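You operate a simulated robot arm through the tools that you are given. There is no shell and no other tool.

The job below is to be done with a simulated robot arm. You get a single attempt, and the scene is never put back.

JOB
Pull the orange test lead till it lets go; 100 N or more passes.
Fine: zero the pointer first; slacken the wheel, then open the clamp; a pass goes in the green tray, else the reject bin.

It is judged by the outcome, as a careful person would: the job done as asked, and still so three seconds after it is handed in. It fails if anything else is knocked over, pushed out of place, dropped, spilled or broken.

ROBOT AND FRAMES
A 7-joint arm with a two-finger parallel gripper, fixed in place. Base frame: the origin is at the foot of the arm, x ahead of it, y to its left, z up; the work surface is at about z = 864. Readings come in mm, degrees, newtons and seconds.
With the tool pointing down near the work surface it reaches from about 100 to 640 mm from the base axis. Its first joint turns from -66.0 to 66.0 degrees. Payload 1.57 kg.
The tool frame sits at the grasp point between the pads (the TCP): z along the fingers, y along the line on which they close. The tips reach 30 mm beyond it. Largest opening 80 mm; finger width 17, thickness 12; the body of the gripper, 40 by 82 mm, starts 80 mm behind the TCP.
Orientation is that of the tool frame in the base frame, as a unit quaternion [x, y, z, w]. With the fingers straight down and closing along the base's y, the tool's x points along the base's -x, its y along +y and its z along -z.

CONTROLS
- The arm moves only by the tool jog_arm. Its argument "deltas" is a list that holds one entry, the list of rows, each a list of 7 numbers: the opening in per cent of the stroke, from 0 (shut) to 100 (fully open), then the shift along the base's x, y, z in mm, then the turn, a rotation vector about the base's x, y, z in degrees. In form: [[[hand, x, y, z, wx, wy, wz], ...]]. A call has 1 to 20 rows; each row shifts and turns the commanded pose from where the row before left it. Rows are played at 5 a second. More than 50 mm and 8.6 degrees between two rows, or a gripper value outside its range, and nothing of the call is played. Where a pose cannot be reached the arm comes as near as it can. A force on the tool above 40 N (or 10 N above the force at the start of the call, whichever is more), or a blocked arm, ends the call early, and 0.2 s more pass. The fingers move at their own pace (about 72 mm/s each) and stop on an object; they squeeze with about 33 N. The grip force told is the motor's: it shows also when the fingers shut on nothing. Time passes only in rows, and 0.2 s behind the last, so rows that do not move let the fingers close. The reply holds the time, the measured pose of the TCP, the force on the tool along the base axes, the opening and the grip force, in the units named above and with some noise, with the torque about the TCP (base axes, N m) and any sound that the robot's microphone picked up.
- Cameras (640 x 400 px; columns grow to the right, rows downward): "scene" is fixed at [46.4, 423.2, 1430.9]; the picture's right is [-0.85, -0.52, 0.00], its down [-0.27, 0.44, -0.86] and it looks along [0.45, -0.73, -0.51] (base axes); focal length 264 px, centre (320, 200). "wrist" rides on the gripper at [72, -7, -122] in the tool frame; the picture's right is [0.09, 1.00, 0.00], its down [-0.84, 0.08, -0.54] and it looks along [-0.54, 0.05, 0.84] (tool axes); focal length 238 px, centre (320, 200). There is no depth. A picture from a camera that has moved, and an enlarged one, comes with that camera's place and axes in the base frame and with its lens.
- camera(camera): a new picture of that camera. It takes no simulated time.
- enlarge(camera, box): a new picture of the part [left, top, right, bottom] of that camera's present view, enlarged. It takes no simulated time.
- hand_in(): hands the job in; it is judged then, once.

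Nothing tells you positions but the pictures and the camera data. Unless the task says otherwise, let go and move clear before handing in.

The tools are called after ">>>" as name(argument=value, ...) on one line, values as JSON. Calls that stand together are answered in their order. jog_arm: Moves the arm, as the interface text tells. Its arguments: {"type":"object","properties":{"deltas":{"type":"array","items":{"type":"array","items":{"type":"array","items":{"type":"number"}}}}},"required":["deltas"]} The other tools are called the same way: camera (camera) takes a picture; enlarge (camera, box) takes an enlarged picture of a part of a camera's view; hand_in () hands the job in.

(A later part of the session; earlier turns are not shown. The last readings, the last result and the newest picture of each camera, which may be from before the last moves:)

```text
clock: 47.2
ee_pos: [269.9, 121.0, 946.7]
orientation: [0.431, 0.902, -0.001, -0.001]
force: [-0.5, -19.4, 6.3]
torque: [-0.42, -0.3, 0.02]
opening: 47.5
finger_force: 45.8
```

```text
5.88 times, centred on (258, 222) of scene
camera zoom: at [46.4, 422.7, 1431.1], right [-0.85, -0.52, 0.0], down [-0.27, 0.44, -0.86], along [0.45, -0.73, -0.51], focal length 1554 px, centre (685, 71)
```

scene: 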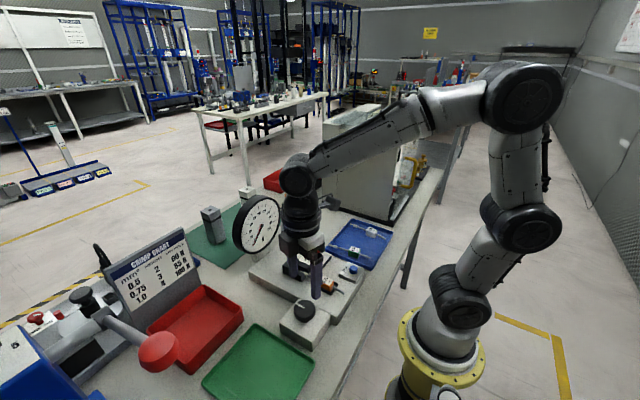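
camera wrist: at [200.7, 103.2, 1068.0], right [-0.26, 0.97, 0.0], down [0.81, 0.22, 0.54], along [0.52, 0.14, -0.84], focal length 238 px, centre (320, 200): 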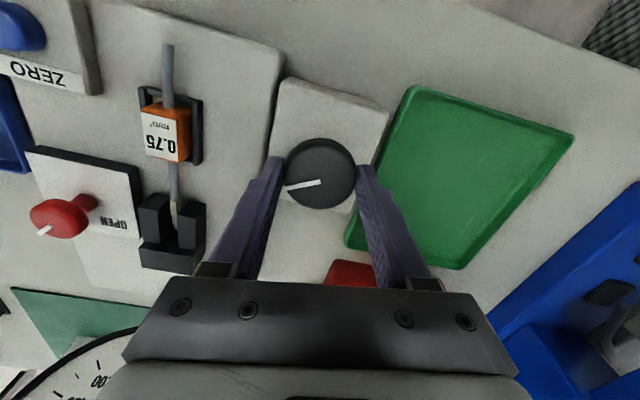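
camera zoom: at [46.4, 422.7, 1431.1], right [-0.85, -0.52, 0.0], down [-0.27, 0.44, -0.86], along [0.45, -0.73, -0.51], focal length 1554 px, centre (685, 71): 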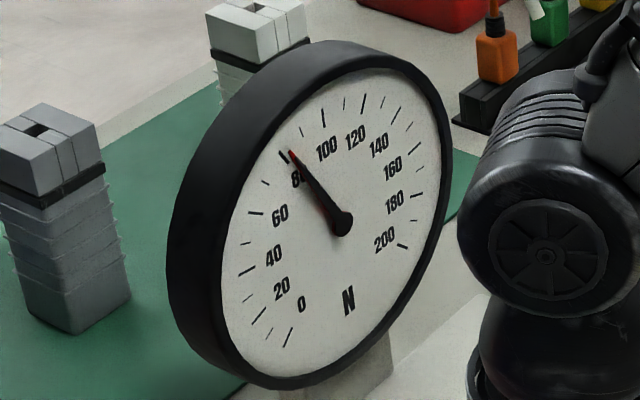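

Both pointers are together at about 84 N, still holding. I'll continue in small bursts.

>>> jog_arm(deltas=[[[0, 0, 0, 0, 0, 0, -6], [0, 0, 0, 0, 0, 0, -6], [0, 0, 0, 0, 0, 0, 0]]])

>>> enlarge(camera="scene", box=[230, 188, 286, 256])

```text
clock: 48.0
ee_pos: [269.7, 120.4, 947.1]
orientation: [0.523, 0.852, 0.0, 0.0]
force: [-4.1, -15.8, 3.0]
torque: [-0.77, -0.69, 0.0]
opening: 47.5
finger_force: 45.0
```

```text
5.88 times, centred on (258, 222) of scene
camera zoom: at [46.3, 422.8, 1431.1], right [-0.85, -0.52, 0.0], down [-0.27, 0.44, -0.86], along [0.45, -0.73, -0.51], focal length 1554 px, centre (685, 71)
```

zoom: 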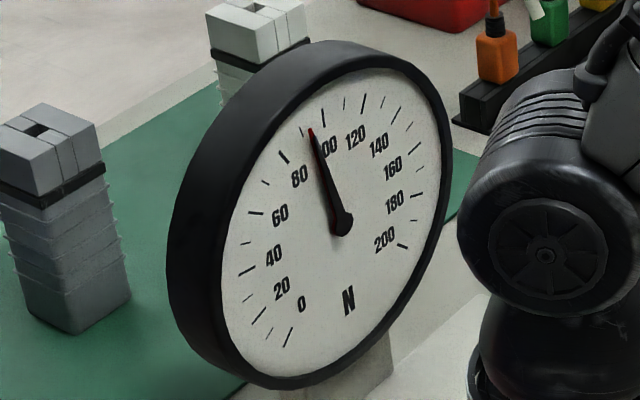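

About 95 N and holding. Another small burst.

>>> jog_arm(deltas=[[[0, 0, 0, 0, 0, 0, -5], [0, 0, 0, 0, 0, 0, -5], [0, 0, 0, 0, 0, 0, 0]]])

>>> enlarge(camera="scene", box=[230, 188, 286, 256])

```text
clock: 48.8
ee_pos: [269.9, 121.4, 947.3]
orientation: [0.595, 0.804, -0.001, 0.0]
force: [-1.2, -16.0, -5.2]
torque: [0.27, -0.05, 0.01]
opening: 47.5
finger_force: 44.8
```

```text
5.88 times, centred on (258, 222) of scene
camera zoom: at [46.4, 422.8, 1431.1], right [-0.85, -0.52, 0.0], down [-0.27, 0.44, -0.86], along [0.45, -0.73, -0.51], focal length 1554 px, centre (685, 71)
```

zoom: 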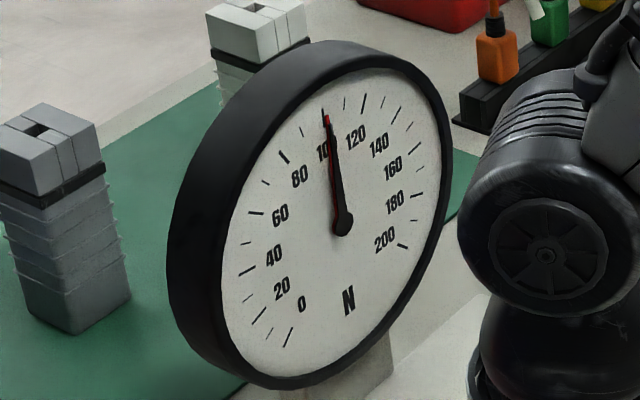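

About 104 N and still holding. I must go on until it lets go.

>>> jog_arm(deltas=[[[0, 0, 0, 0, 0, 0, -5], [0, 0, 0, 0, 0, 0, -5], [0, 0, 0, 0, 0, 0, 0]]])

>>> enlarge(camera="scene", box=[230, 188, 286, 256])

```text
clock: 49.6
ee_pos: [269.8, 120.1, 946.8]
orientation: [0.663, 0.749, 0.0, 0.0]
force: [-2.7, -26.7, 1.4]
torque: [0.1, 0.23, 0.0]
opening: 47.6
finger_force: 45.2
```

```text
5.88 times, centred on (258, 222) of scene
camera zoom: at [46.4, 422.5, 1431.2], right [-0.85, -0.52, 0.0], down [-0.27, 0.44, -0.86], along [0.45, -0.73, -0.51], focal length 1554 px, centre (685, 71)
```

zoom: 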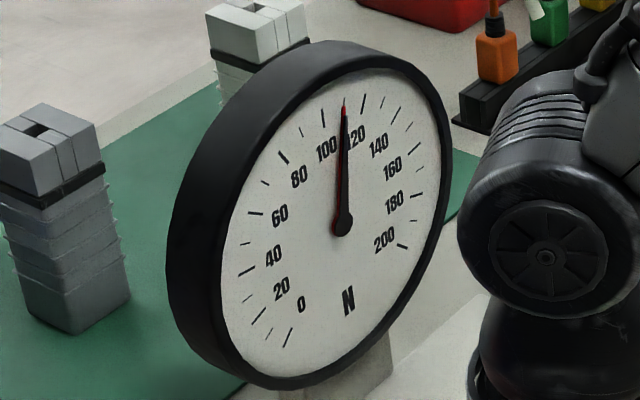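

About 113 N, still holding; a 27 N side force has built up in -y, so I'll ease the tool 0.7 mm that way while continuing.

>>> jog_arm(deltas=[[[0, 0, -0.7, 0, 0, 0, 0], [0, 0, 0, 0, 0, 0, -5], [0, 0, 0, 0, 0, 0, -5], [0, 0, 0, 0, 0, 0, 0]]])

>>> enlarge(camera="scene", box=[230, 188, 286, 256])

```text
clock: 50.6
ee_pos: [270.2, 120.1, 946.1]
orientation: [0.726, 0.688, 0.001, 0.0]
force: [0.0, -10.4, -3.0]
torque: [-1.11, 0.21, 0.0]
opening: 47.3
finger_force: 44.7
```

```text
5.88 times, centred on (258, 222) of scene
camera zoom: at [46.5, 423.0, 1431.0], right [-0.85, -0.52, 0.0], down [-0.27, 0.44, -0.86], along [0.45, -0.73, -0.51], focal length 1554 px, centre (685, 71)
```

zoom: 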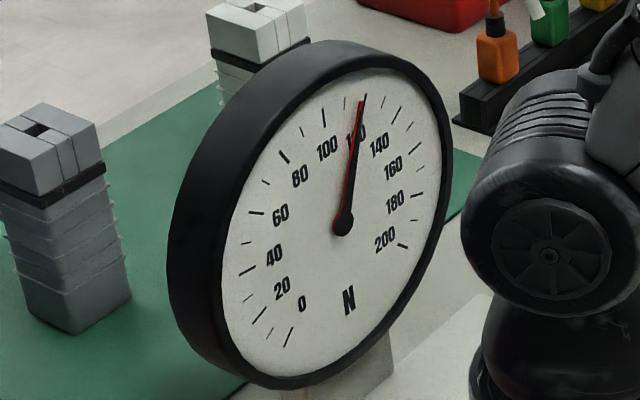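

About 122 N, still holding. Continuing.

>>> jog_arm(deltas=[[[0, 0, 0, 0, 0, 0, -5], [0, 0, 0, 0, 0, 0, -5], [0, 0, 0, 0, 0, 0, 0]]])

>>> enlarge(camera="scene", box=[230, 188, 286, 256])

```text
clock: 51.4
ee_pos: [270.3, 121.4, 946.4]
orientation: [0.783, 0.622, 0.0, 0.0]
force: [-2.8, -8.2, -7.6]
torque: [1.0, -0.39, 0.0]
opening: 47.2
finger_force: 44.6
```

```text
5.88 times, centred on (258, 222) of scene
camera zoom: at [46.4, 422.9, 1431.0], right [-0.85, -0.52, 0.0], down [-0.27, 0.44, -0.86], along [0.45, -0.73, -0.51], focal length 1554 px, centre (685, 71)
```

zoom: 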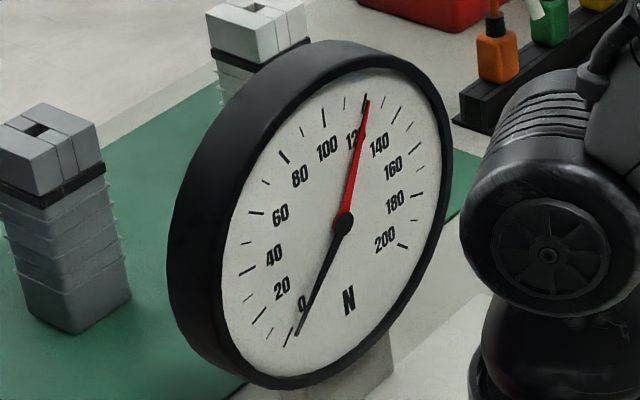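

It has let go: black pointer back at 0, red held near 124 N. I'll zoom to read it exactly.

>>> enlarge(camera="scene", box=[244, 196, 276, 226])

>>> enlarge(camera="scene", box=[265, 235, 355, 345])

>>> camera(camera="wrist")

```text
13.33 times, centred on (260, 211) of scene
camera zoom: at [46.4, 422.9, 1431.0], right [-0.85, -0.52, 0.0], down [-0.27, 0.44, -0.86], along [0.45, -0.73, -0.51], focal length 3524 px, centre (1120, 53)
```

zoom: 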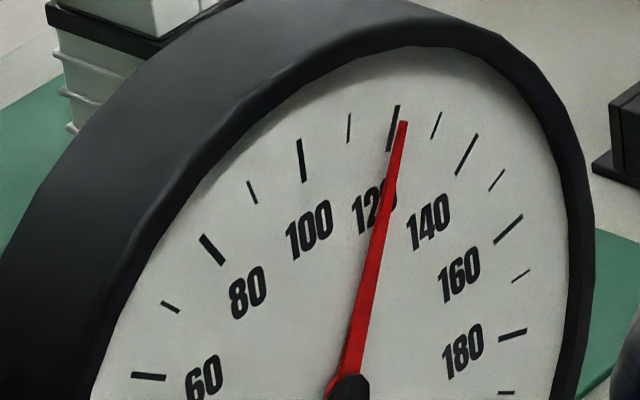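

```text
3.64 times, centred on (310, 290) of scene
camera zoom: at [46.4, 422.9, 1431.0], right [-0.85, -0.52, 0.0], down [-0.27, 0.44, -0.86], along [0.45, -0.73, -0.51], focal length 961 px, centre (356, -127)
```

zoom: 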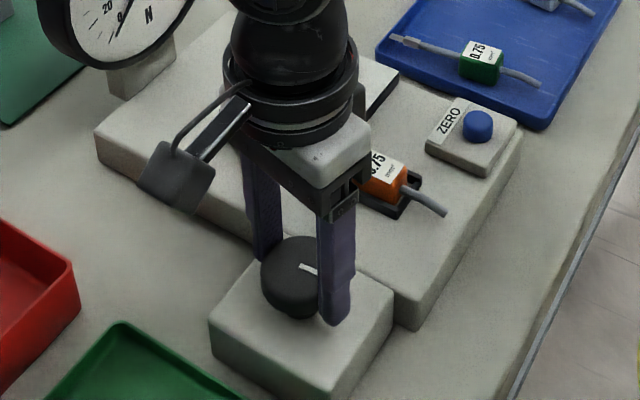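

```text
taken
camera wrist: at [279.7, 193.2, 1068.0], right [0.99, -0.14, 0.0], down [-0.11, -0.83, 0.54], along [-0.07, -0.54, -0.84], focal length 238 px, centre (320, 200)
```

wrist: 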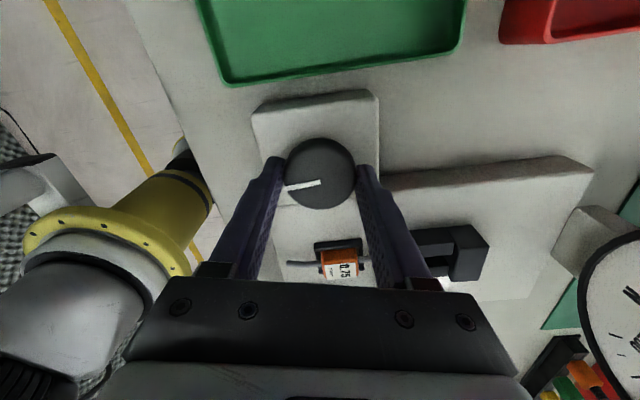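

The peak is about 123 N, so it's a pass (≥ 100 N). Now I slacken the wheel first by turning it back counter-clockwise the full amount.

>>> jog_arm(deltas=[[[0, 0, 0, 0, 0, 0, 5], [0, 0, 0, 0, 0, 0, 8], [0, 0, 0, 0, 0, 0, 8], [0, 0, 0, 0, 0, 0, 8], [0, 0, 0, 0, 0, 0, 8], [0, 0, 0, 0, 0, 0, 8], [0, 0, 0, 0, 0, 0, 0]]])

>>> enlarge(camera="wrist", box=[230, 70, 410, 220])

>>> enlarge(camera="scene", box=[230, 188, 286, 256])

```text
clock: 53.0
ee_pos: [269.6, 121.6, 946.3]
orientation: [0.484, 0.875, -0.001, 0.0]
force: [-1.4, -9.5, -14.3]
torque: [-0.52, -0.43, 0.01]
opening: 47.4
finger_force: 45.2
```

```text
2.67 times, centred on (320, 145) of wrist
camera zoom: at [226.4, 179.4, 1068.0], right [0.79, 0.61, 0.0], down [0.51, -0.67, 0.54], along [0.33, -0.43, -0.84], focal length 636 px, centre (320, 347)
```

zoom: 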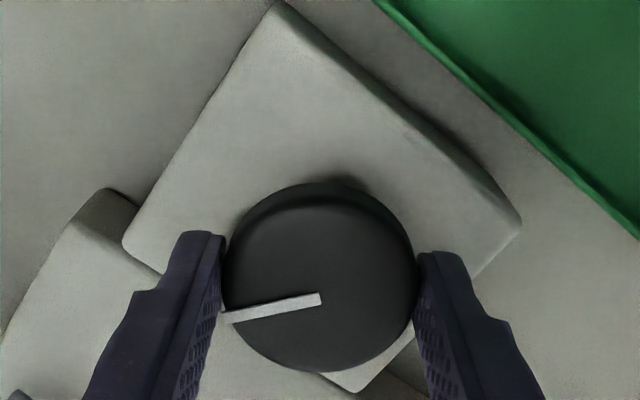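

```text
5.88 times, centred on (258, 222) of scene
camera zoom: at [46.5, 423.0, 1431.0], right [-0.85, -0.52, 0.0], down [-0.27, 0.44, -0.86], along [0.45, -0.73, -0.51], focal length 1554 px, centre (685, 71)
```

zoom: 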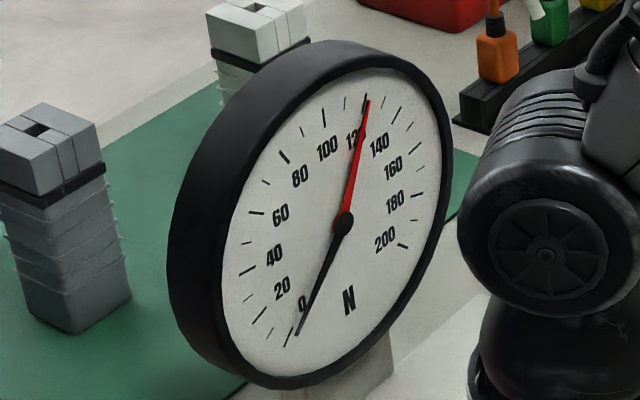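

The wheel follows back and the held reading stays at ~123 N. I'll keep slackening toward its starting position.

>>> jog_arm(deltas=[[[0, 0, 0, 0, 0, 0, 8], [0, 0, 0, 0, 0, 0, 8], [0, 0, 0, 0, 0, 0, 8], [0, 0, 0, 0, 0, 0, 8], [0, 0, 0, 0, 0, 0, 8], [0, 0, 0, 0, 0, 0, 8], [0, 0, 0, 0, 0, 0, 8], [0, 0, 0, 0, 0, 0, 0]]])

>>> enlarge(camera="wrist", box=[230, 70, 410, 220])

```text
clock: 54.8
ee_pos: [269.8, 120.6, 946.8]
orientation: [0.017, 1.0, 0.0, 0.0]
force: [-3.8, -9.7, 1.1]
torque: [-0.18, 1.29, -0.01]
opening: 47.4
finger_force: 45.0
```

```text
2.67 times, centred on (320, 145) of wrist
camera zoom: at [198.1, 117.7, 1068.1], right [-0.06, 1.0, 0.0], down [0.84, 0.05, 0.54], along [0.54, 0.03, -0.84], focal length 636 px, centre (320, 347)
```

zoom: 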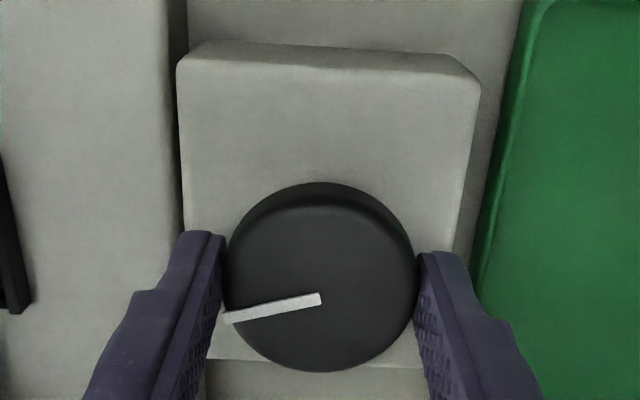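

Remaining about 74° to its start. I'll turn it back up to there.

>>> jog_arm(deltas=[[[0, 0, 0, 0, 0, 0, 8], [0, 0, 0, 0, 0, 0, 8], [0, 0, 0, 0, 0, 0, 8], [0, 0, 0, 0, 0, 0, 8], [0, 0, 0, 0, 0, 0, 8], [0, 0, 0, 0, 0, 0, 8], [0, 0, 0, 0, 0, 0, 8], [0, 0, 0, 0, 0, 0, 8], [0, 0, 0, 0, 0, 0, 7], [0, 0, 0, 0, 0, 0, 0]]])

>>> enlarge(camera="wrist", box=[230, 70, 410, 220])

>>> enlarge(camera="scene", box=[230, 188, 286, 256])

```text
clock: 57.0
ee_pos: [268.1, 121.6, 946.2]
orientation: [-0.568, 0.823, 0.001, 0.0]
force: [-11.9, 1.7, -2.5]
torque: [0.32, -0.4, -0.03]
opening: 47.3
finger_force: 44.6
```

```text
2.67 times, centred on (320, 145) of wrist
camera zoom: at [250.7, 52.6, 1068.0], right [-0.96, 0.27, 0.0], down [0.23, 0.81, 0.54], along [0.15, 0.52, -0.84], focal length 636 px, centre (320, 347)
```

zoom: 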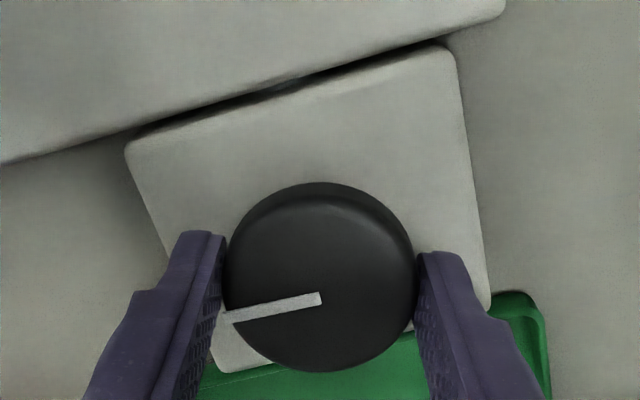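

```text
5.88 times, centred on (258, 222) of scene
camera zoom: at [46.1, 423.2, 1430.9], right [-0.85, -0.52, 0.0], down [-0.27, 0.44, -0.86], along [0.45, -0.73, -0.51], focal length 1554 px, centre (685, 71)
```

zoom: 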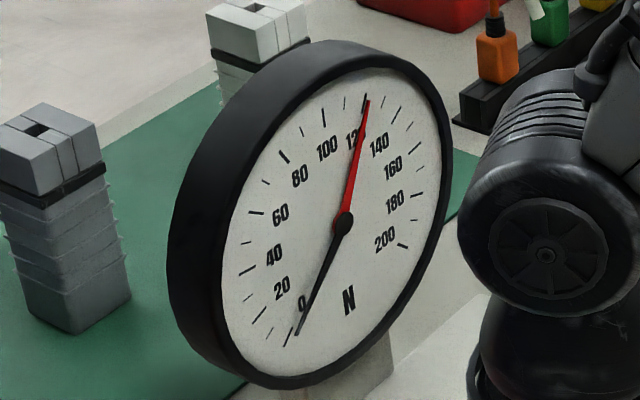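

Within about 3° of its starting point; I'll finish that, then let go and rise.

>>> jog_arm(deltas=[[[0, 0, 0, 0, 0, 0, 3], [0, 0, 0, 0, 0, 0, 0], [60, 0, 0, 0, 0, 0, 0], [78, 0, 0, 0, 0, 0, 0], [78, 0, 0, 0, 0, 0, 0], [78, 0, 0, 25, 0, 0, 0], [78, 0, 0, 35, 0, 0, 0], [78, 0, 0, 30, 0, 0, 0], [78, 0, 0, 0, 0, 0, 0]]])

>>> camera(camera="wrist")

>>> enlarge(camera="scene", box=[260, 230, 360, 340])

```text
clock: 59.0
ee_pos: [271.0, 121.6, 1036.2]
orientation: [-0.588, 0.809, 0.001, 0.0]
force: [0.0, -0.3, -0.3]
torque: [0.03, 0.02, -0.03]
opening: 62.4
finger_force: 0.1
```

```text
taken
camera wrist: at [254.2, 51.6, 1158.7], right [-0.98, 0.22, 0.0], down [0.18, 0.82, 0.54], along [0.12, 0.53, -0.84], focal length 238 px, centre (320, 200)
```

wrist: 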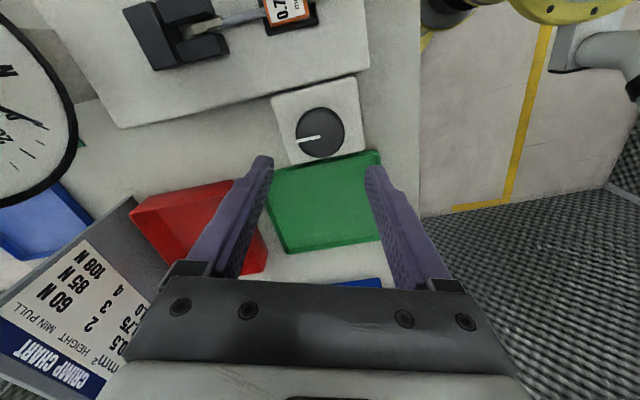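

```text
3.64 times, centred on (310, 285) of scene
camera zoom: at [46.4, 423.2, 1430.9], right [-0.85, -0.52, 0.0], down [-0.27, 0.44, -0.86], along [0.45, -0.73, -0.51], focal length 961 px, centre (356, -109)
```

zoom: 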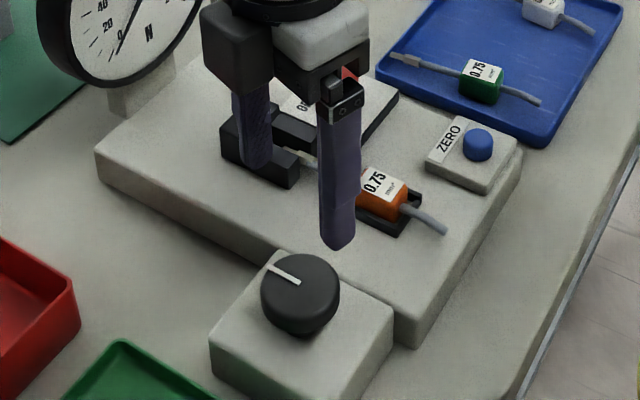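

The wheel is slack, back at its starting mark. Next, open the clamp: I'll move above the knob with the gripper at about -45°, ready to turn +90° back to OPEN.

>>> jog_arm(deltas=[[[65, 5.3, -11.4, 0, 0, 0, -7.8], [65, 5.3, -11.4, 0, 0, 0, -7.8], [65, 5.3, -11.4, 0, 0, 0, -7.8], [65, 5.3, -11.4, 0, 0, 0, -7.8], [65, 5.3, -11.4, 0, 0, 0, -7.8], [55, 5.3, -11.4, 0, 0, 0, -7.8], [55, 5.3, -11.4, 0, 0, 0, -7.8], [55, 5.3, -11.4, 0, 0, 0, -7.8], [55, 5.3, -11.4, 0, 0, 0, -7.8], [55, 5.3, -11.4, 0, 0, 0, -7.8], [55, 5.3, -11.4, 0, 0, 0, -7.8], [55, 5.3, -11.4, 0, 0, 0, -7.8], [55, 5.3, -11.4, 0, 0, 0, -7.8], [55, 5.3, -11.4, 0, 0, 0, -7.8], [55, 5.3, -11.4, 0, 0, 0, -7.8], [55, 0, 0, 0, 0, 0, 0]]])

>>> enlarge(camera="wrist", box=[240, 60, 400, 210])

>>> enlarge(camera="scene", box=[270, 200, 370, 300])

```text
clock: 62.4
ee_pos: [350.5, -51.4, 1037.4]
orientation: [0.383, 0.924, 0.0, 0.0]
force: [0.0, 0.1, 0.1]
torque: [-0.04, -0.01, 0.01]
opening: 44.2
finger_force: 0.1
```

```text
2.67 times, centred on (320, 135) of wrist
camera zoom: at [294.7, -3.9, 1158.3], right [0.64, 0.77, 0.0], down [0.65, -0.54, 0.54], along [0.42, -0.35, -0.84], focal length 636 px, centre (320, 373)
```

zoom: 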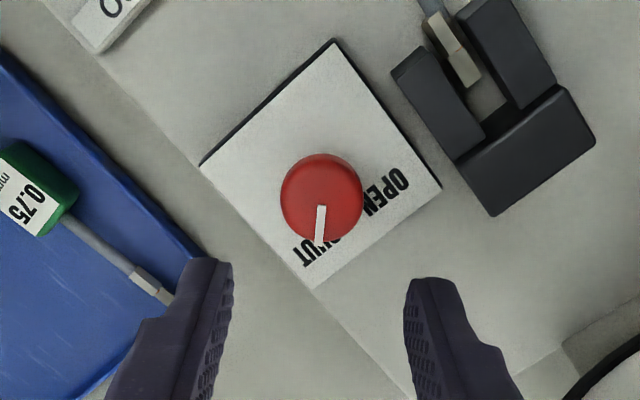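

```text
4.00 times, centred on (320, 250) of scene
camera zoom: at [46.5, 423.2, 1430.9], right [-0.85, -0.52, 0.0], down [-0.27, 0.44, -0.86], along [0.45, -0.73, -0.51], focal length 1057 px, centre (320, 0)
```

zoom: 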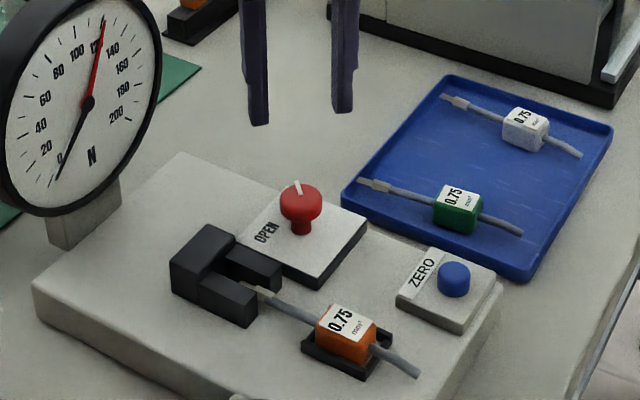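

The knob centre confirms at (350, -49.3). I'll lower onto it and close.

>>> jog_arm(deltas=[[[55, 0, 0.7, -30, 0, 0, 0], [55, 0, 0, -32, 0, 0, 0], [55, 0, 0, -20, 0, 0, 0], [55, 0, 0, -8, 0, 0, 0], [55, 0, 0, 0, 0, 0, 0], [0, 0, 0, 0, 0, 0, 0], [0, 0, 0, 0, 0, 0, 0], [0, 0, 0, 0, 0, 0, 0]]])

>>> enlarge(camera="wrist", box=[240, 70, 400, 220])

```text
clock: 64.2
ee_pos: [350.5, -49.6, 946.4]
orientation: [0.382, 0.924, -0.002, -0.001]
force: [-3.2, -4.5, -3.6]
torque: [-0.44, -0.39, -0.02]
opening: 29.3
finger_force: 39.4
```

```text
2.67 times, centred on (320, 145) of wrist
camera zoom: at [294.5, -2.8, 1067.7], right [0.64, 0.77, 0.0], down [0.65, -0.54, 0.54], along [0.42, -0.35, -0.84], focal length 636 px, centre (320, 347)
```

zoom: 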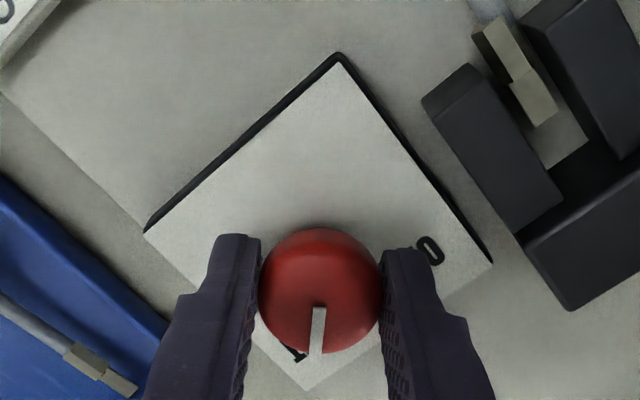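

Gripped with low side forces. Turning the knob counter-clockwise 90° back to OPEN.

>>> jog_arm(deltas=[[[0, 0, 0, 0, 0, 0, 6], [0, 0, 0, 0, 0, 0, 8], [0, 0, 0, 0, 0, 0, 8], [0, 0, 0, 0, 0, 0, 8], [0, 0, 0, 0, 0, 0, 8], [0, 0, 0, 0, 0, 0, 8], [0, 0, 0, 0, 0, 0, 8], [0, 0, 0, 0, 0, 0, 8], [0, 0, 0, 0, 0, 0, 8], [0, 0, 0, 0, 0, 0, 8], [0, 0, 0, 0, 0, 0, 8], [0, 0, 0, 0, 0, 0, 4], [0, 0, 0, 0, 0, 0, 0]]])

>>> enlarge(camera="wrist", box=[240, 70, 400, 220])

>>> enlarge(camera="scene", box=[270, 210, 370, 300])

```text
clock: 67.0
ee_pos: [350.7, -50.1, 946.1]
orientation: [-0.384, 0.923, 0.0, 0.0]
force: [6.0, -17.1, -21.2]
torque: [0.15, -0.49, -0.25]
opening: 29.6
finger_force: 39.5
```

```text
2.67 times, centred on (320, 145) of wrist
camera zoom: at [304.0, -104.6, 1067.7], right [-0.77, 0.64, 0.0], down [0.54, 0.65, 0.54], along [0.34, 0.42, -0.84], focal length 636 px, centre (320, 347)
```

zoom: 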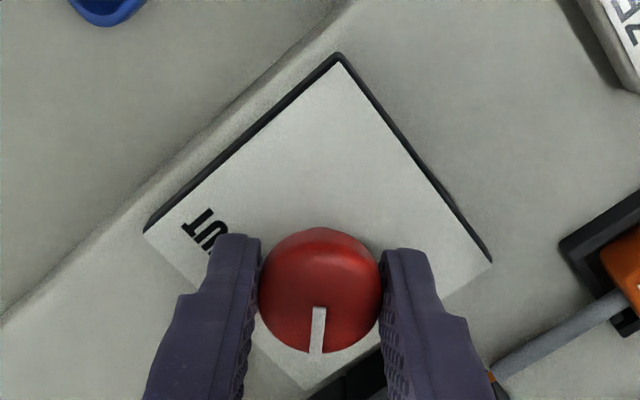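

```text
4.44 times, centred on (320, 255) of scene
camera zoom: at [46.8, 422.7, 1431.1], right [-0.85, -0.52, 0.0], down [-0.27, 0.44, -0.86], along [0.45, -0.73, -0.51], focal length 1174 px, centre (320, -44)
```

zoom: 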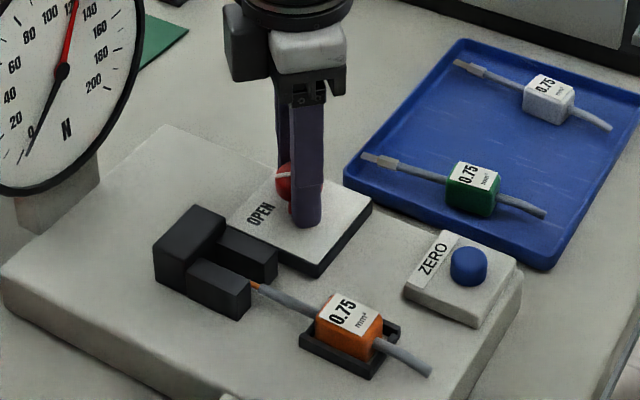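

The pointer is back on OPEN (slight stop torque felt). The cable end now looks pulled out of the crimp. I'll release, rise and look at the fork.

>>> jog_arm(deltas=[[[30, 0, 0, 0, 0, 0, 0], [55, 0, 0, 0, 0, 0, 0], [55, 0, 0, 0, 0, 0, 0], [55, 0, 0, 20, 0, 0, 0], [55, 0, 0, 35, 0, 0, 0], [55, 0, 0, 40, 0, 0, 0], [55, 0, 0, 0, 0, 0, 0]]])

>>> enlarge(camera="scene", box=[275, 235, 355, 295])

>>> camera(camera="wrist")

>>> enlarge(camera="scene", box=[280, 250, 320, 285])

```text
clock: 68.6
ee_pos: [347.7, -48.3, 1043.2]
orientation: [-0.382, 0.924, 0.0, 0.0]
force: [0.3, -0.6, 0.1]
torque: [0.07, 0.02, 0.01]
opening: 44.0
finger_force: 0.2
```

```text
6.67 times, centred on (315, 265) of scene
camera zoom: at [46.4, 423.2, 1430.9], right [-0.85, -0.52, 0.0], down [-0.27, 0.44, -0.86], along [0.45, -0.73, -0.51], focal length 1762 px, centre (353, -233)
```

zoom: 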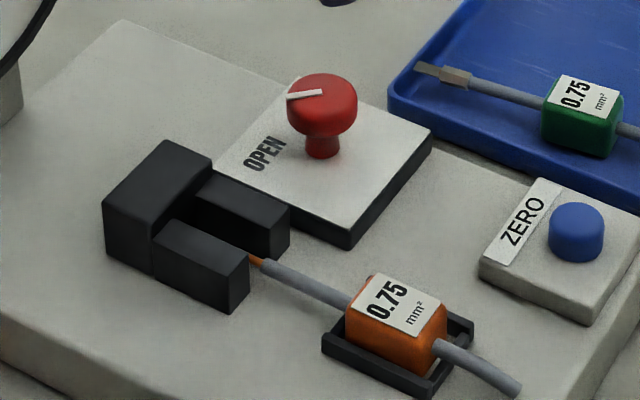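

```text
taken
camera wrist: at [301.7, -101.9, 1163.6], right [-0.77, 0.64, 0.0], down [0.54, 0.65, 0.54], along [0.35, 0.42, -0.84], focal length 238 px, centre (320, 200)
```

wrist: 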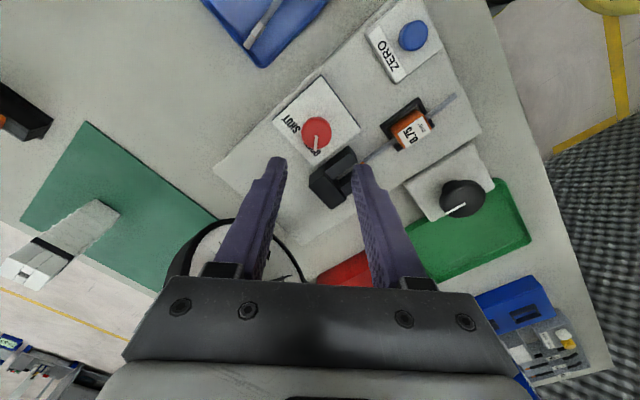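

```text
11.43 times, centred on (300, 268) of scene
camera zoom: at [46.4, 423.2, 1430.9], right [-0.85, -0.52, 0.0], down [-0.27, 0.44, -0.86], along [0.45, -0.73, -0.51], focal length 3020 px, centre (549, -571)
```

zoom: 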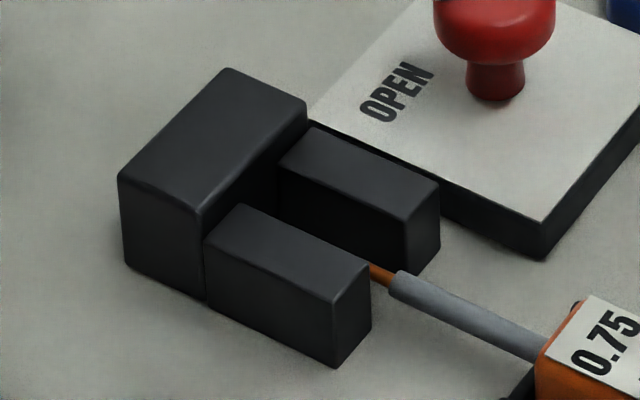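

The clamp is open and the wire has pulled out of its crimp (copper tip showing). I'll go above the block with the gripper straight, and look into the fork slot on the way.

>>> jog_arm(deltas=[[[55, -12.8, 10.6, 0, 0, 0, -7.5], [55, -12.8, 10.6, 0, 0, 0, -7.5], [55, -12.8, 10.6, 0, 0, 0, -7.5], [55, -12.8, 10.6, 0, 0, 0, -7.5], [50, -12.8, 10.6, 0, 0, 0, -7.5], [45, -12.8, 10.6, 0, 0, 0, -7.5], [45, 0, 0, 0, 0, 0, 0]]])

>>> camera(camera="wrist")

>>> enlarge(camera="wrist", box=[240, 70, 400, 230])

>>> camera(camera="scene")

```text
clock: 70.2
ee_pos: [272.5, 14.2, 1041.8]
orientation: [0.001, 1.0, 0.0, 0.0]
force: [0.1, -0.1, -0.2]
torque: [-0.01, 0.02, -0.01]
opening: 36.0
finger_force: 0.0
```

```text
taken
camera wrist: at [199.8, 9.5, 1163.5], right [-0.09, 1.0, 0.0], down [0.84, 0.08, 0.54], along [0.54, 0.05, -0.84], focal length 238 px, centre (320, 200)
```

wrist: 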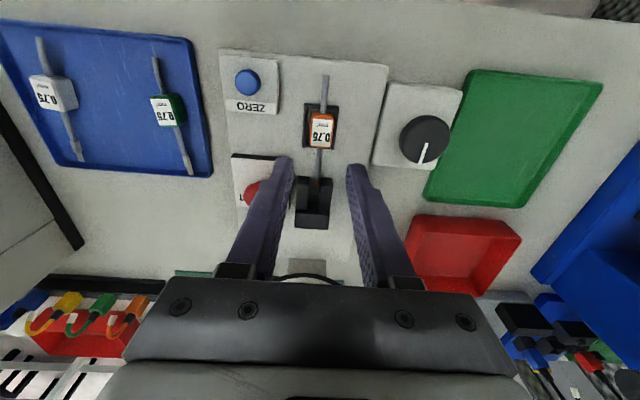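

```text
2.50 times, centred on (320, 150) of wrist
camera zoom: at [199.8, 9.5, 1163.5], right [-0.09, 1.0, 0.0], down [0.84, 0.08, 0.54], along [0.54, 0.05, -0.84], focal length 596 px, centre (320, 325)
```

zoom: 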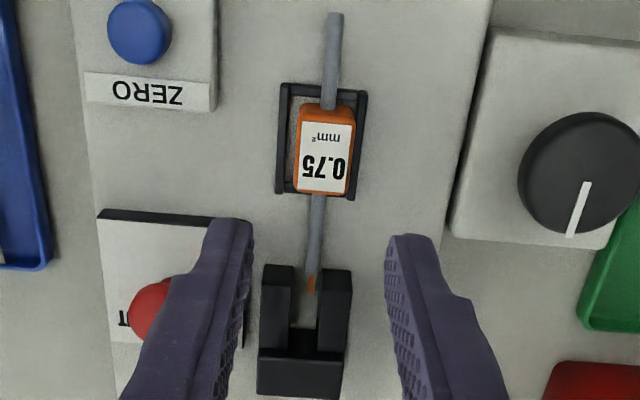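

```text
taken
```

scene: 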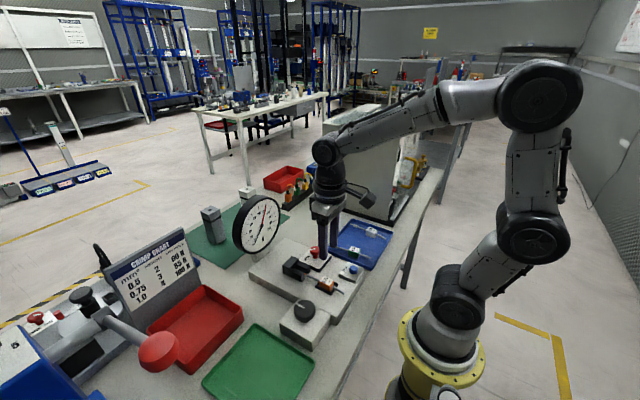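

The crimp slot is clear and the lead sits in the frame with its centre near (272, 18). I'll centre over it and lower until the fingertips are just above the frame rim.

>>> jog_arm(deltas=[[[45, 0, 2.8, -30, 0, 0, 0], [45, 0, 0, -35, 0, 0, 0], [45, 0, 0, -25, 0, 0, 0], [45, 0, 0, -10, 0, 0, 0], [45, 0, 0, -3, 0, 0, 0], [45, 0, 0, 0, 0, 0, 0]]])

>>> enlarge(camera="wrist", box=[250, 80, 390, 230])

>>> enlarge(camera="scene", box=[295, 245, 355, 295])

```text
clock: 71.6
ee_pos: [273.5, 17.2, 937.8]
orientation: [0.0, 1.0, 0.0, 0.0]
force: [-0.4, -0.6, 0.2]
torque: [-0.03, -0.01, -0.03]
opening: 35.8
finger_force: 0.1
```

```text
2.67 times, centred on (320, 155) of wrist
camera zoom: at [201.2, 11.7, 1059.4], right [-0.09, 1.0, 0.0], down [0.84, 0.08, 0.54], along [0.54, 0.05, -0.84], focal length 636 px, centre (320, 320)
```

zoom: 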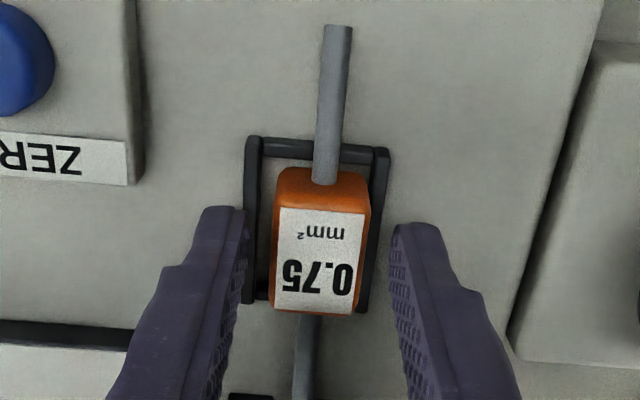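

```text
8.00 times, centred on (325, 270) of scene
camera zoom: at [46.4, 423.2, 1430.9], right [-0.85, -0.52, 0.0], down [-0.27, 0.44, -0.86], along [0.45, -0.73, -0.51], focal length 2114 px, centre (280, -360)
```

zoom: 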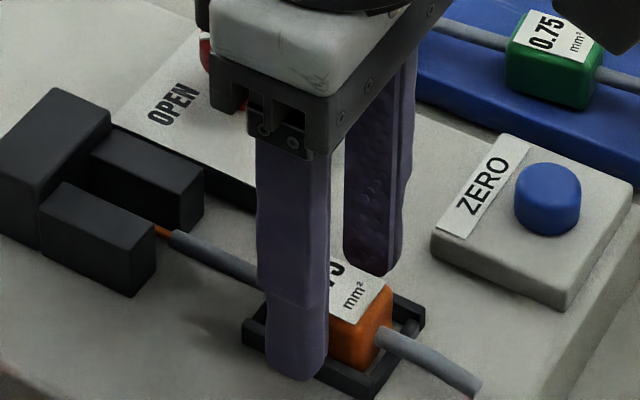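

Well straddled. I'll ease down 2–3 mm watching for rim contact.

>>> jog_arm(deltas=[[[45, 0, 0, -1, 0, 0, 0], [45, 0, 0, -1, 0, 0, 0], [45, 0, 0, -0.5, 0, 0, 0], [45, 0, 0, 0, 0, 0, 0]]])

```text
clock: 72.6
ee_pos: [274.0, 16.5, 936.4]
orientation: [0.0, 1.0, 0.0, 0.0]
force: [0.1, -0.1, 0.5]
torque: [-0.01, -0.03, -0.03]
opening: 36.0
finger_force: 0.0
```

>>> jog_arm(deltas=[[[45, 0, 0, -1, 0, 0, 0], [45, 0, 0, -0.5, 0, 0, 0], [45, 0, 0, 0, 0, 0, 0]]])

```text
clock: 73.4
ee_pos: [272.3, 17.7, 935.1]
orientation: [0.0, 1.0, 0.0, 0.0]
force: [-0.4, 0.7, 0.1]
torque: [0.0, 0.02, -0.04]
opening: 36.1
finger_force: 0.0
```

No contact yet; one more small step down.

>>> jog_arm(deltas=[[[45, 0, 0, -1, 0, 0, 0], [45, 0, 0, -1, 0, 0, 0], [45, 0, 0, 0, 0, 0, 0]]])

>>> enlarge(camera="scene", box=[305, 260, 345, 292])

```text
clock: 74.2
ee_pos: [273.4, 16.0, 934.4]
orientation: [0.0, 1.0, 0.0, 0.002]
force: [-7.1, 0.1, 28.2]
torque: [-0.54, 0.38, -0.09]
opening: 35.7
finger_force: 0.1
```

```text
12.50 times, centred on (325, 276) of scene
camera zoom: at [46.0, 423.2, 1430.9], right [-0.85, -0.52, 0.0], down [-0.27, 0.44, -0.86], along [0.45, -0.73, -0.51], focal length 3303 px, centre (258, -750)
```

zoom: 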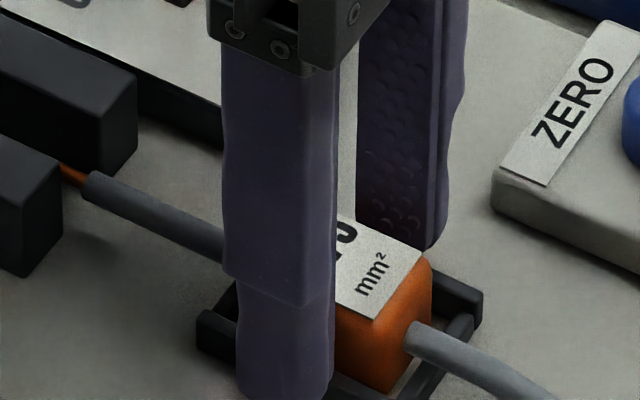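

That's the rim (28 N). I'll back off 1.3 mm, close, and lift very gently.

>>> jog_arm(deltas=[[[45, 0, 0, 1.3, 0, 0, 0], [25, 0, 0, 0, 0, 0, 0], [0, 0, 0, 0, 0, 0, 0], [0, 0, 0, 0, 0, 0, 0], [0, 0, 0, 0, 0, 0, 0], [0, 0, 0, 0, 0, 0, 0]]])

>>> enlarge(camera="wrist", box=[250, 80, 390, 230])

```text
clock: 75.6
ee_pos: [273.7, 17.2, 934.4]
orientation: [0.0, 1.0, 0.0, 0.001]
force: [2.6, -1.2, 14.0]
torque: [0.04, 0.02, 0.0]
opening: 23.0
finger_force: 33.2
```

```text
2.67 times, centred on (320, 155) of wrist
camera zoom: at [200.8, 11.0, 1055.4], right [-0.09, 1.0, 0.0], down [0.84, 0.08, 0.54], along [0.54, 0.05, -0.84], focal length 636 px, centre (320, 320)
```

zoom: 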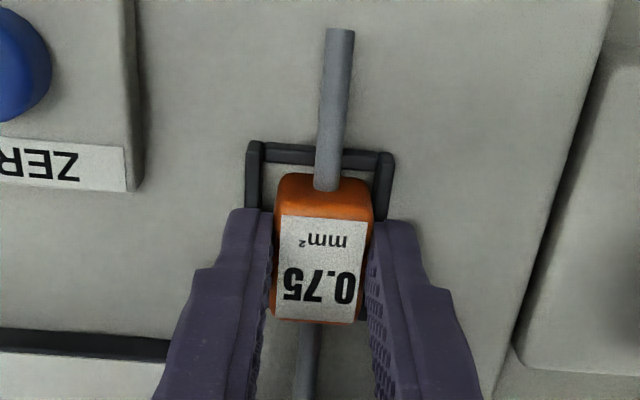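

Gripped at 23 mm. I'll lift gently by 8 mm and check that it comes along.

>>> jog_arm(deltas=[[[0, 0, 0, 1, 0, 0, 0], [0, 0, 0, 1.5, 0, 0, 0], [0, 0, 0, 2, 0, 0, 0], [0, 0, 0, 2, 0, 0, 0], [0, 0, 0, 2, 0, 0, 0], [0, 0, 0, 0, 0, 0, 0]]])

>>> enlarge(camera="wrist", box=[250, 80, 390, 230])

>>> enlarge(camera="scene", box=[295, 245, 355, 295])

```text
clock: 77.0
ee_pos: [271.7, 18.3, 942.0]
orientation: [0.0, 1.0, 0.0, 0.0]
force: [0.0, -0.8, 0.0]
torque: [0.01, 0.01, -0.01]
opening: 22.9
finger_force: 32.6
```

```text
2.67 times, centred on (320, 155) of wrist
camera zoom: at [200.4, 11.7, 1063.8], right [-0.09, 1.0, 0.0], down [0.84, 0.08, 0.54], along [0.54, 0.05, -0.84], focal length 636 px, centre (320, 320)
```

zoom: 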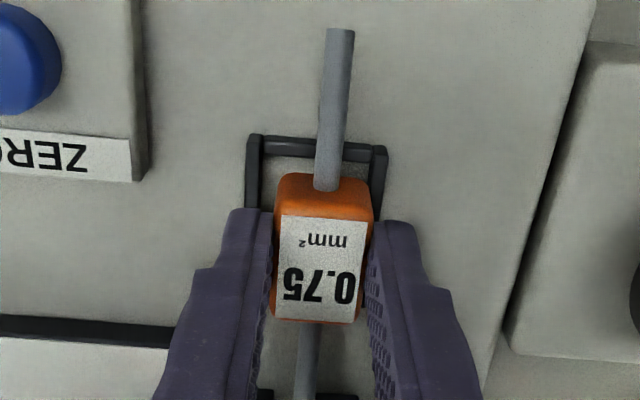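

```text
8.00 times, centred on (325, 270) of scene
camera zoom: at [46.4, 423.2, 1430.9], right [-0.85, -0.52, 0.0], down [-0.27, 0.44, -0.86], along [0.45, -0.73, -0.51], focal length 2114 px, centre (280, -360)
```

zoom: 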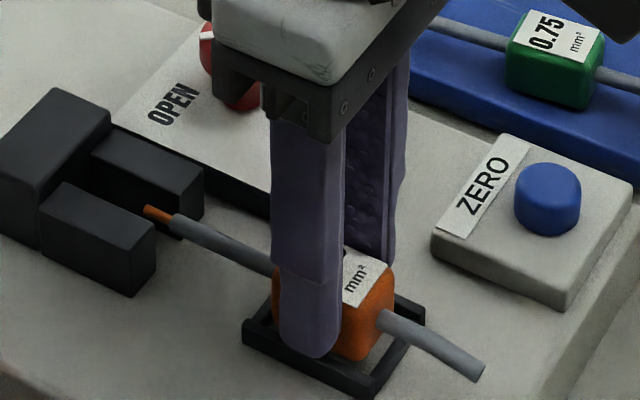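

The lead comes up with the gripper. I'll lift on slowly and confirm there is no slip.

>>> jog_arm(deltas=[[[0, 0, 0, 2, 0, 0, 0], [0, 0, 0, 4, 0, 0, 0], [0, 0, 0, 5, 0, 0, 0], [0, 0, 0, 6, 0, 0, 0], [0, 0, 0, 6, 0, 0, 0], [0, 0, 0, 6, 0, 0, 0], [0, 0, 0, 6, 0, 0, 0], [0, 0, 0, 6, 0, 0, 0], [0, 0, 0, 4, 0, 0, 0], [0, 0, 0, 2, 0, 0, 0], [0, 0, 0, 0, 0, 0, 0]]])

>>> enlarge(camera="wrist", box=[250, 80, 390, 230])

>>> enlarge(camera="scene", box=[270, 210, 370, 330])

```text
clock: 79.4
ee_pos: [272.3, 16.6, 990.0]
orientation: [0.0, 1.0, 0.0, 0.0]
force: [0.1, -0.3, -0.6]
torque: [0.03, -0.02, 0.0]
opening: 23.0
finger_force: 32.9
```

```text
2.67 times, centred on (320, 155) of wrist
camera zoom: at [200.8, 10.6, 1110.8], right [-0.09, 1.0, 0.0], down [0.84, 0.08, 0.54], along [0.54, 0.05, -0.84], focal length 636 px, centre (320, 320)
```

zoom: 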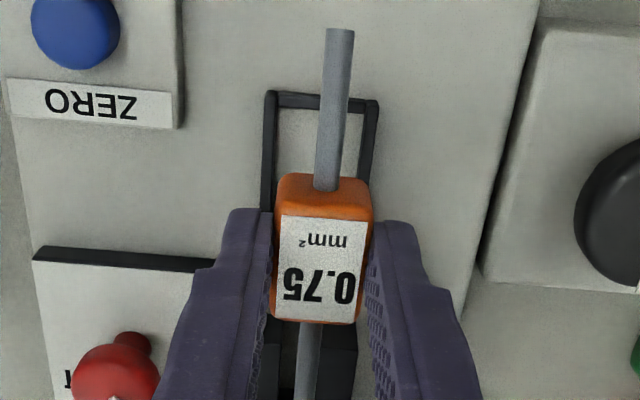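

```text
3.33 times, centred on (320, 270) of scene
camera zoom: at [46.5, 423.2, 1430.9], right [-0.85, -0.52, 0.0], down [-0.27, 0.44, -0.86], along [0.45, -0.73, -0.51], focal length 881 px, centre (320, -33)
```

zoom: 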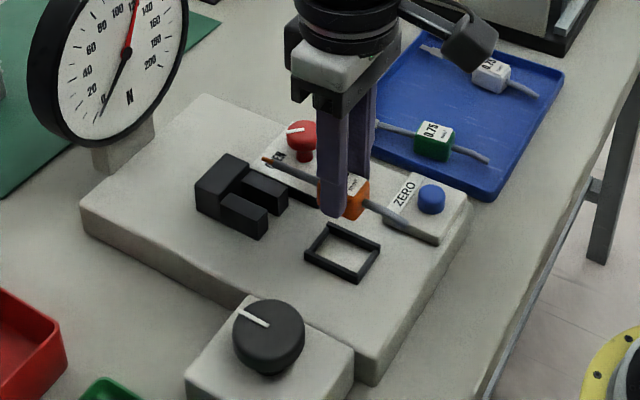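

No slip, and the block clears the wheel height by about 18 mm. I'll carry it smoothly along +y to over the green tray at about (275, 245).

>>> jog_arm(deltas=[[[0, 0, 4, 2, 0, 0, 0], [0, 0, 9, 2, 0, 0, 0], [0, 0, 14, 2, 0, 0, 0], [0, 0, 17, 0, 0, 0, 0], [0, 0, 19, 0, 0, 0, 0], [0, 0, 20, 0, 0, 0, 0], [0, 0, 20, 0, 0, 0, 0], [0, 0, 20, 0, 0, 0, 0], [0, 0, 20, 0, 0, 0, 0], [0, 1, 20, 0, 0, 0, 0], [0, 1, 19, 0, 0, 0, 0], [0, 1, 17, 0, 0, 0, 0], [0, 0, 14, 0, 0, 0, 0], [0, 0, 9, 0, 0, 0, 0], [0, 0, 4, 0, 0, 0, 0], [0, 0, 0, 0, 0, 0, 0]]])

>>> camera(camera="wrist")

>>> enlarge(camera="scene", box=[180, 230, 360, 400])

```text
clock: 82.8
ee_pos: [276.4, 243.3, 994.3]
orientation: [0.001, 1.0, 0.0, 0.0]
force: [0.0, -0.4, 0.2]
torque: [-0.02, 0.01, 0.0]
opening: 22.8
finger_force: 33.3
```

```text
taken
camera wrist: at [204.6, 237.3, 1116.6], right [-0.09, 1.0, 0.0], down [0.84, 0.08, 0.54], along [0.54, 0.05, -0.84], focal length 238 px, centre (320, 200)
```

wrist: 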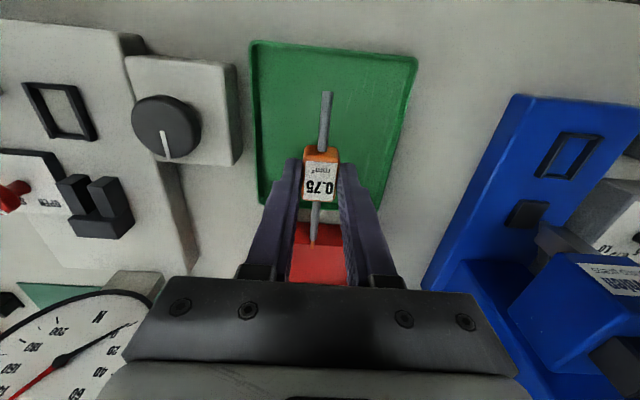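

```text
2.35 times, centred on (270, 315) of scene
camera zoom: at [46.5, 423.2, 1430.9], right [-0.85, -0.52, 0.0], down [-0.27, 0.44, -0.86], along [0.45, -0.73, -0.51], focal length 622 px, centre (438, -71)
```

zoom: 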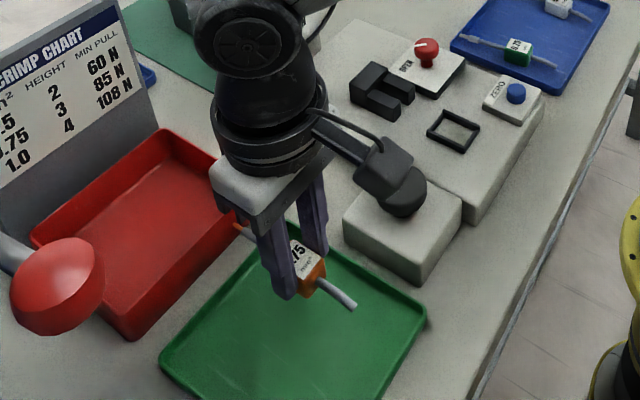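

The lead hangs over the middle of the green tray with the tip well inside the far rim. I'll lower it gently to the tray floor.

>>> jog_arm(deltas=[[[0, 0, 0, -6, 0, 0, 0], [0, 0, 0, -12, 0, 0, 0], [0, 0, 0, -14, 0, 0, 0], [0, 0, 0, -14, 0, 0, 0], [0, 0, 0, -14, 0, 0, 0], [0, 0, 0, -10, 0, 0, 0], [0, 0, 0, -6, 0, 0, 0], [0, 0, 0, -4, 0, 0, 0], [0, 0, 0, 0, 0, 0, 0]]])

>>> enlarge(camera="scene", box=[190, 290, 330, 400])

>>> camera(camera="wrist")

```text
clock: 84.8
ee_pos: [277.3, 242.4, 914.8]
orientation: [0.0, 1.0, 0.0, 0.0]
force: [0.6, -0.4, -0.9]
torque: [0.03, -0.02, -0.02]
opening: 22.7
finger_force: 33.2
```

```text
3.64 times, centred on (260, 345) of scene
camera zoom: at [46.5, 423.2, 1430.9], right [-0.85, -0.52, 0.0], down [-0.27, 0.44, -0.86], along [0.45, -0.73, -0.51], focal length 961 px, centre (538, -327)
```

zoom: 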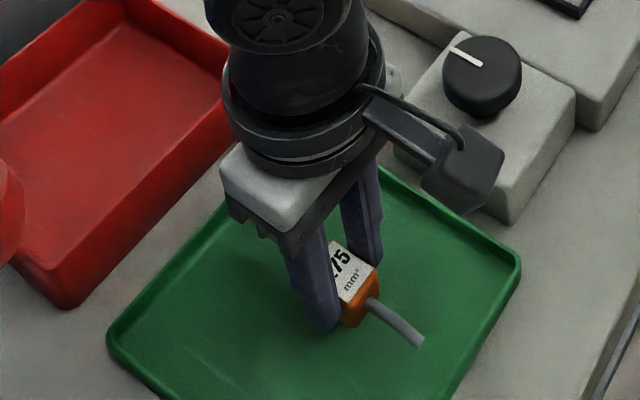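

```text
taken
camera wrist: at [204.8, 236.9, 1036.2], right [-0.09, 1.0, 0.0], down [0.84, 0.08, 0.54], along [0.54, 0.05, -0.84], focal length 238 px, centre (320, 200)
```

wrist: 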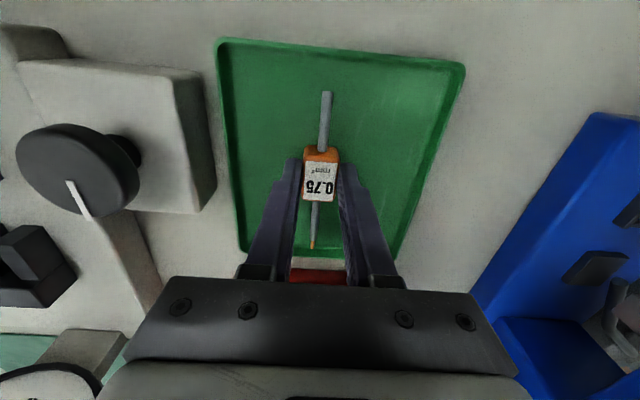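

The lead's both ends are well inside the tray walls. Lowering the last ~8 mm in small steps until it touches.

>>> jog_arm(deltas=[[[0, 0, 0, -3, 0, 0, 0], [0, 0, 0, -2, 0, 0, 0], [0, 0, 0, -1.5, 0, 0, 0], [0, 0, 0, 0, 0, 0, 0]]])

```text
clock: 85.8
ee_pos: [276.2, 243.2, 907.8]
orientation: [0.001, 1.0, 0.0, 0.0]
force: [-0.9, 0.0, -0.4]
torque: [-0.01, 0.02, 0.01]
opening: 23.0
finger_force: 33.4
```

>>> jog_arm(deltas=[[[0, 0, 0, -1, 0, 0, 0], [0, 0, 0, -1, 0, 0, 0], [0, 0, 0, 0, 0, 0, 0]]])

>>> enlarge(camera="scene", box=[250, 340, 310, 390])

```text
clock: 86.6
ee_pos: [276.3, 244.3, 905.0]
orientation: [0.0, 1.0, -0.001, 0.0]
force: [-0.3, 0.3, -1.0]
torque: [-0.01, 0.02, -0.01]
opening: 23.2
finger_force: 32.8
```

```text
8.00 times, centred on (280, 365) of scene
camera zoom: at [46.5, 423.2, 1430.9], right [-0.85, -0.52, 0.0], down [-0.27, 0.44, -0.86], along [0.45, -0.73, -0.51], focal length 2114 px, centre (640, -1120)
```

zoom: 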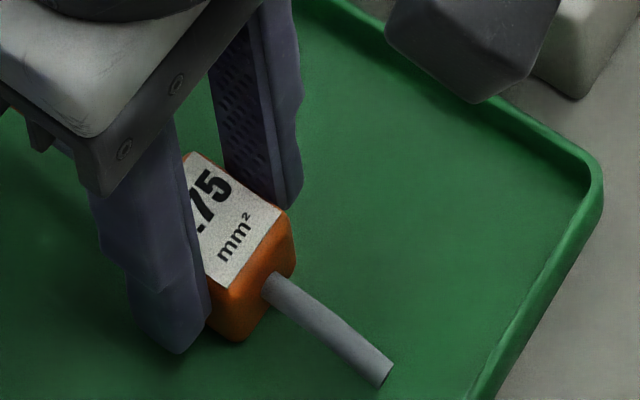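

>>> jog_arm(deltas=[[[0, 0, 0, -1, 0, 0, 0], [0, 0, 0, -1, 0, 0, 0], [0, 0, 0, 0, 0, 0, 0]]])

```text
clock: 87.4
ee_pos: [275.3, 242.2, 904.4]
orientation: [0.0, 1.0, 0.0, 0.0]
force: [-0.2, -0.4, 0.4]
torque: [0.0, 0.01, -0.01]
opening: 23.0
finger_force: 33.4
```

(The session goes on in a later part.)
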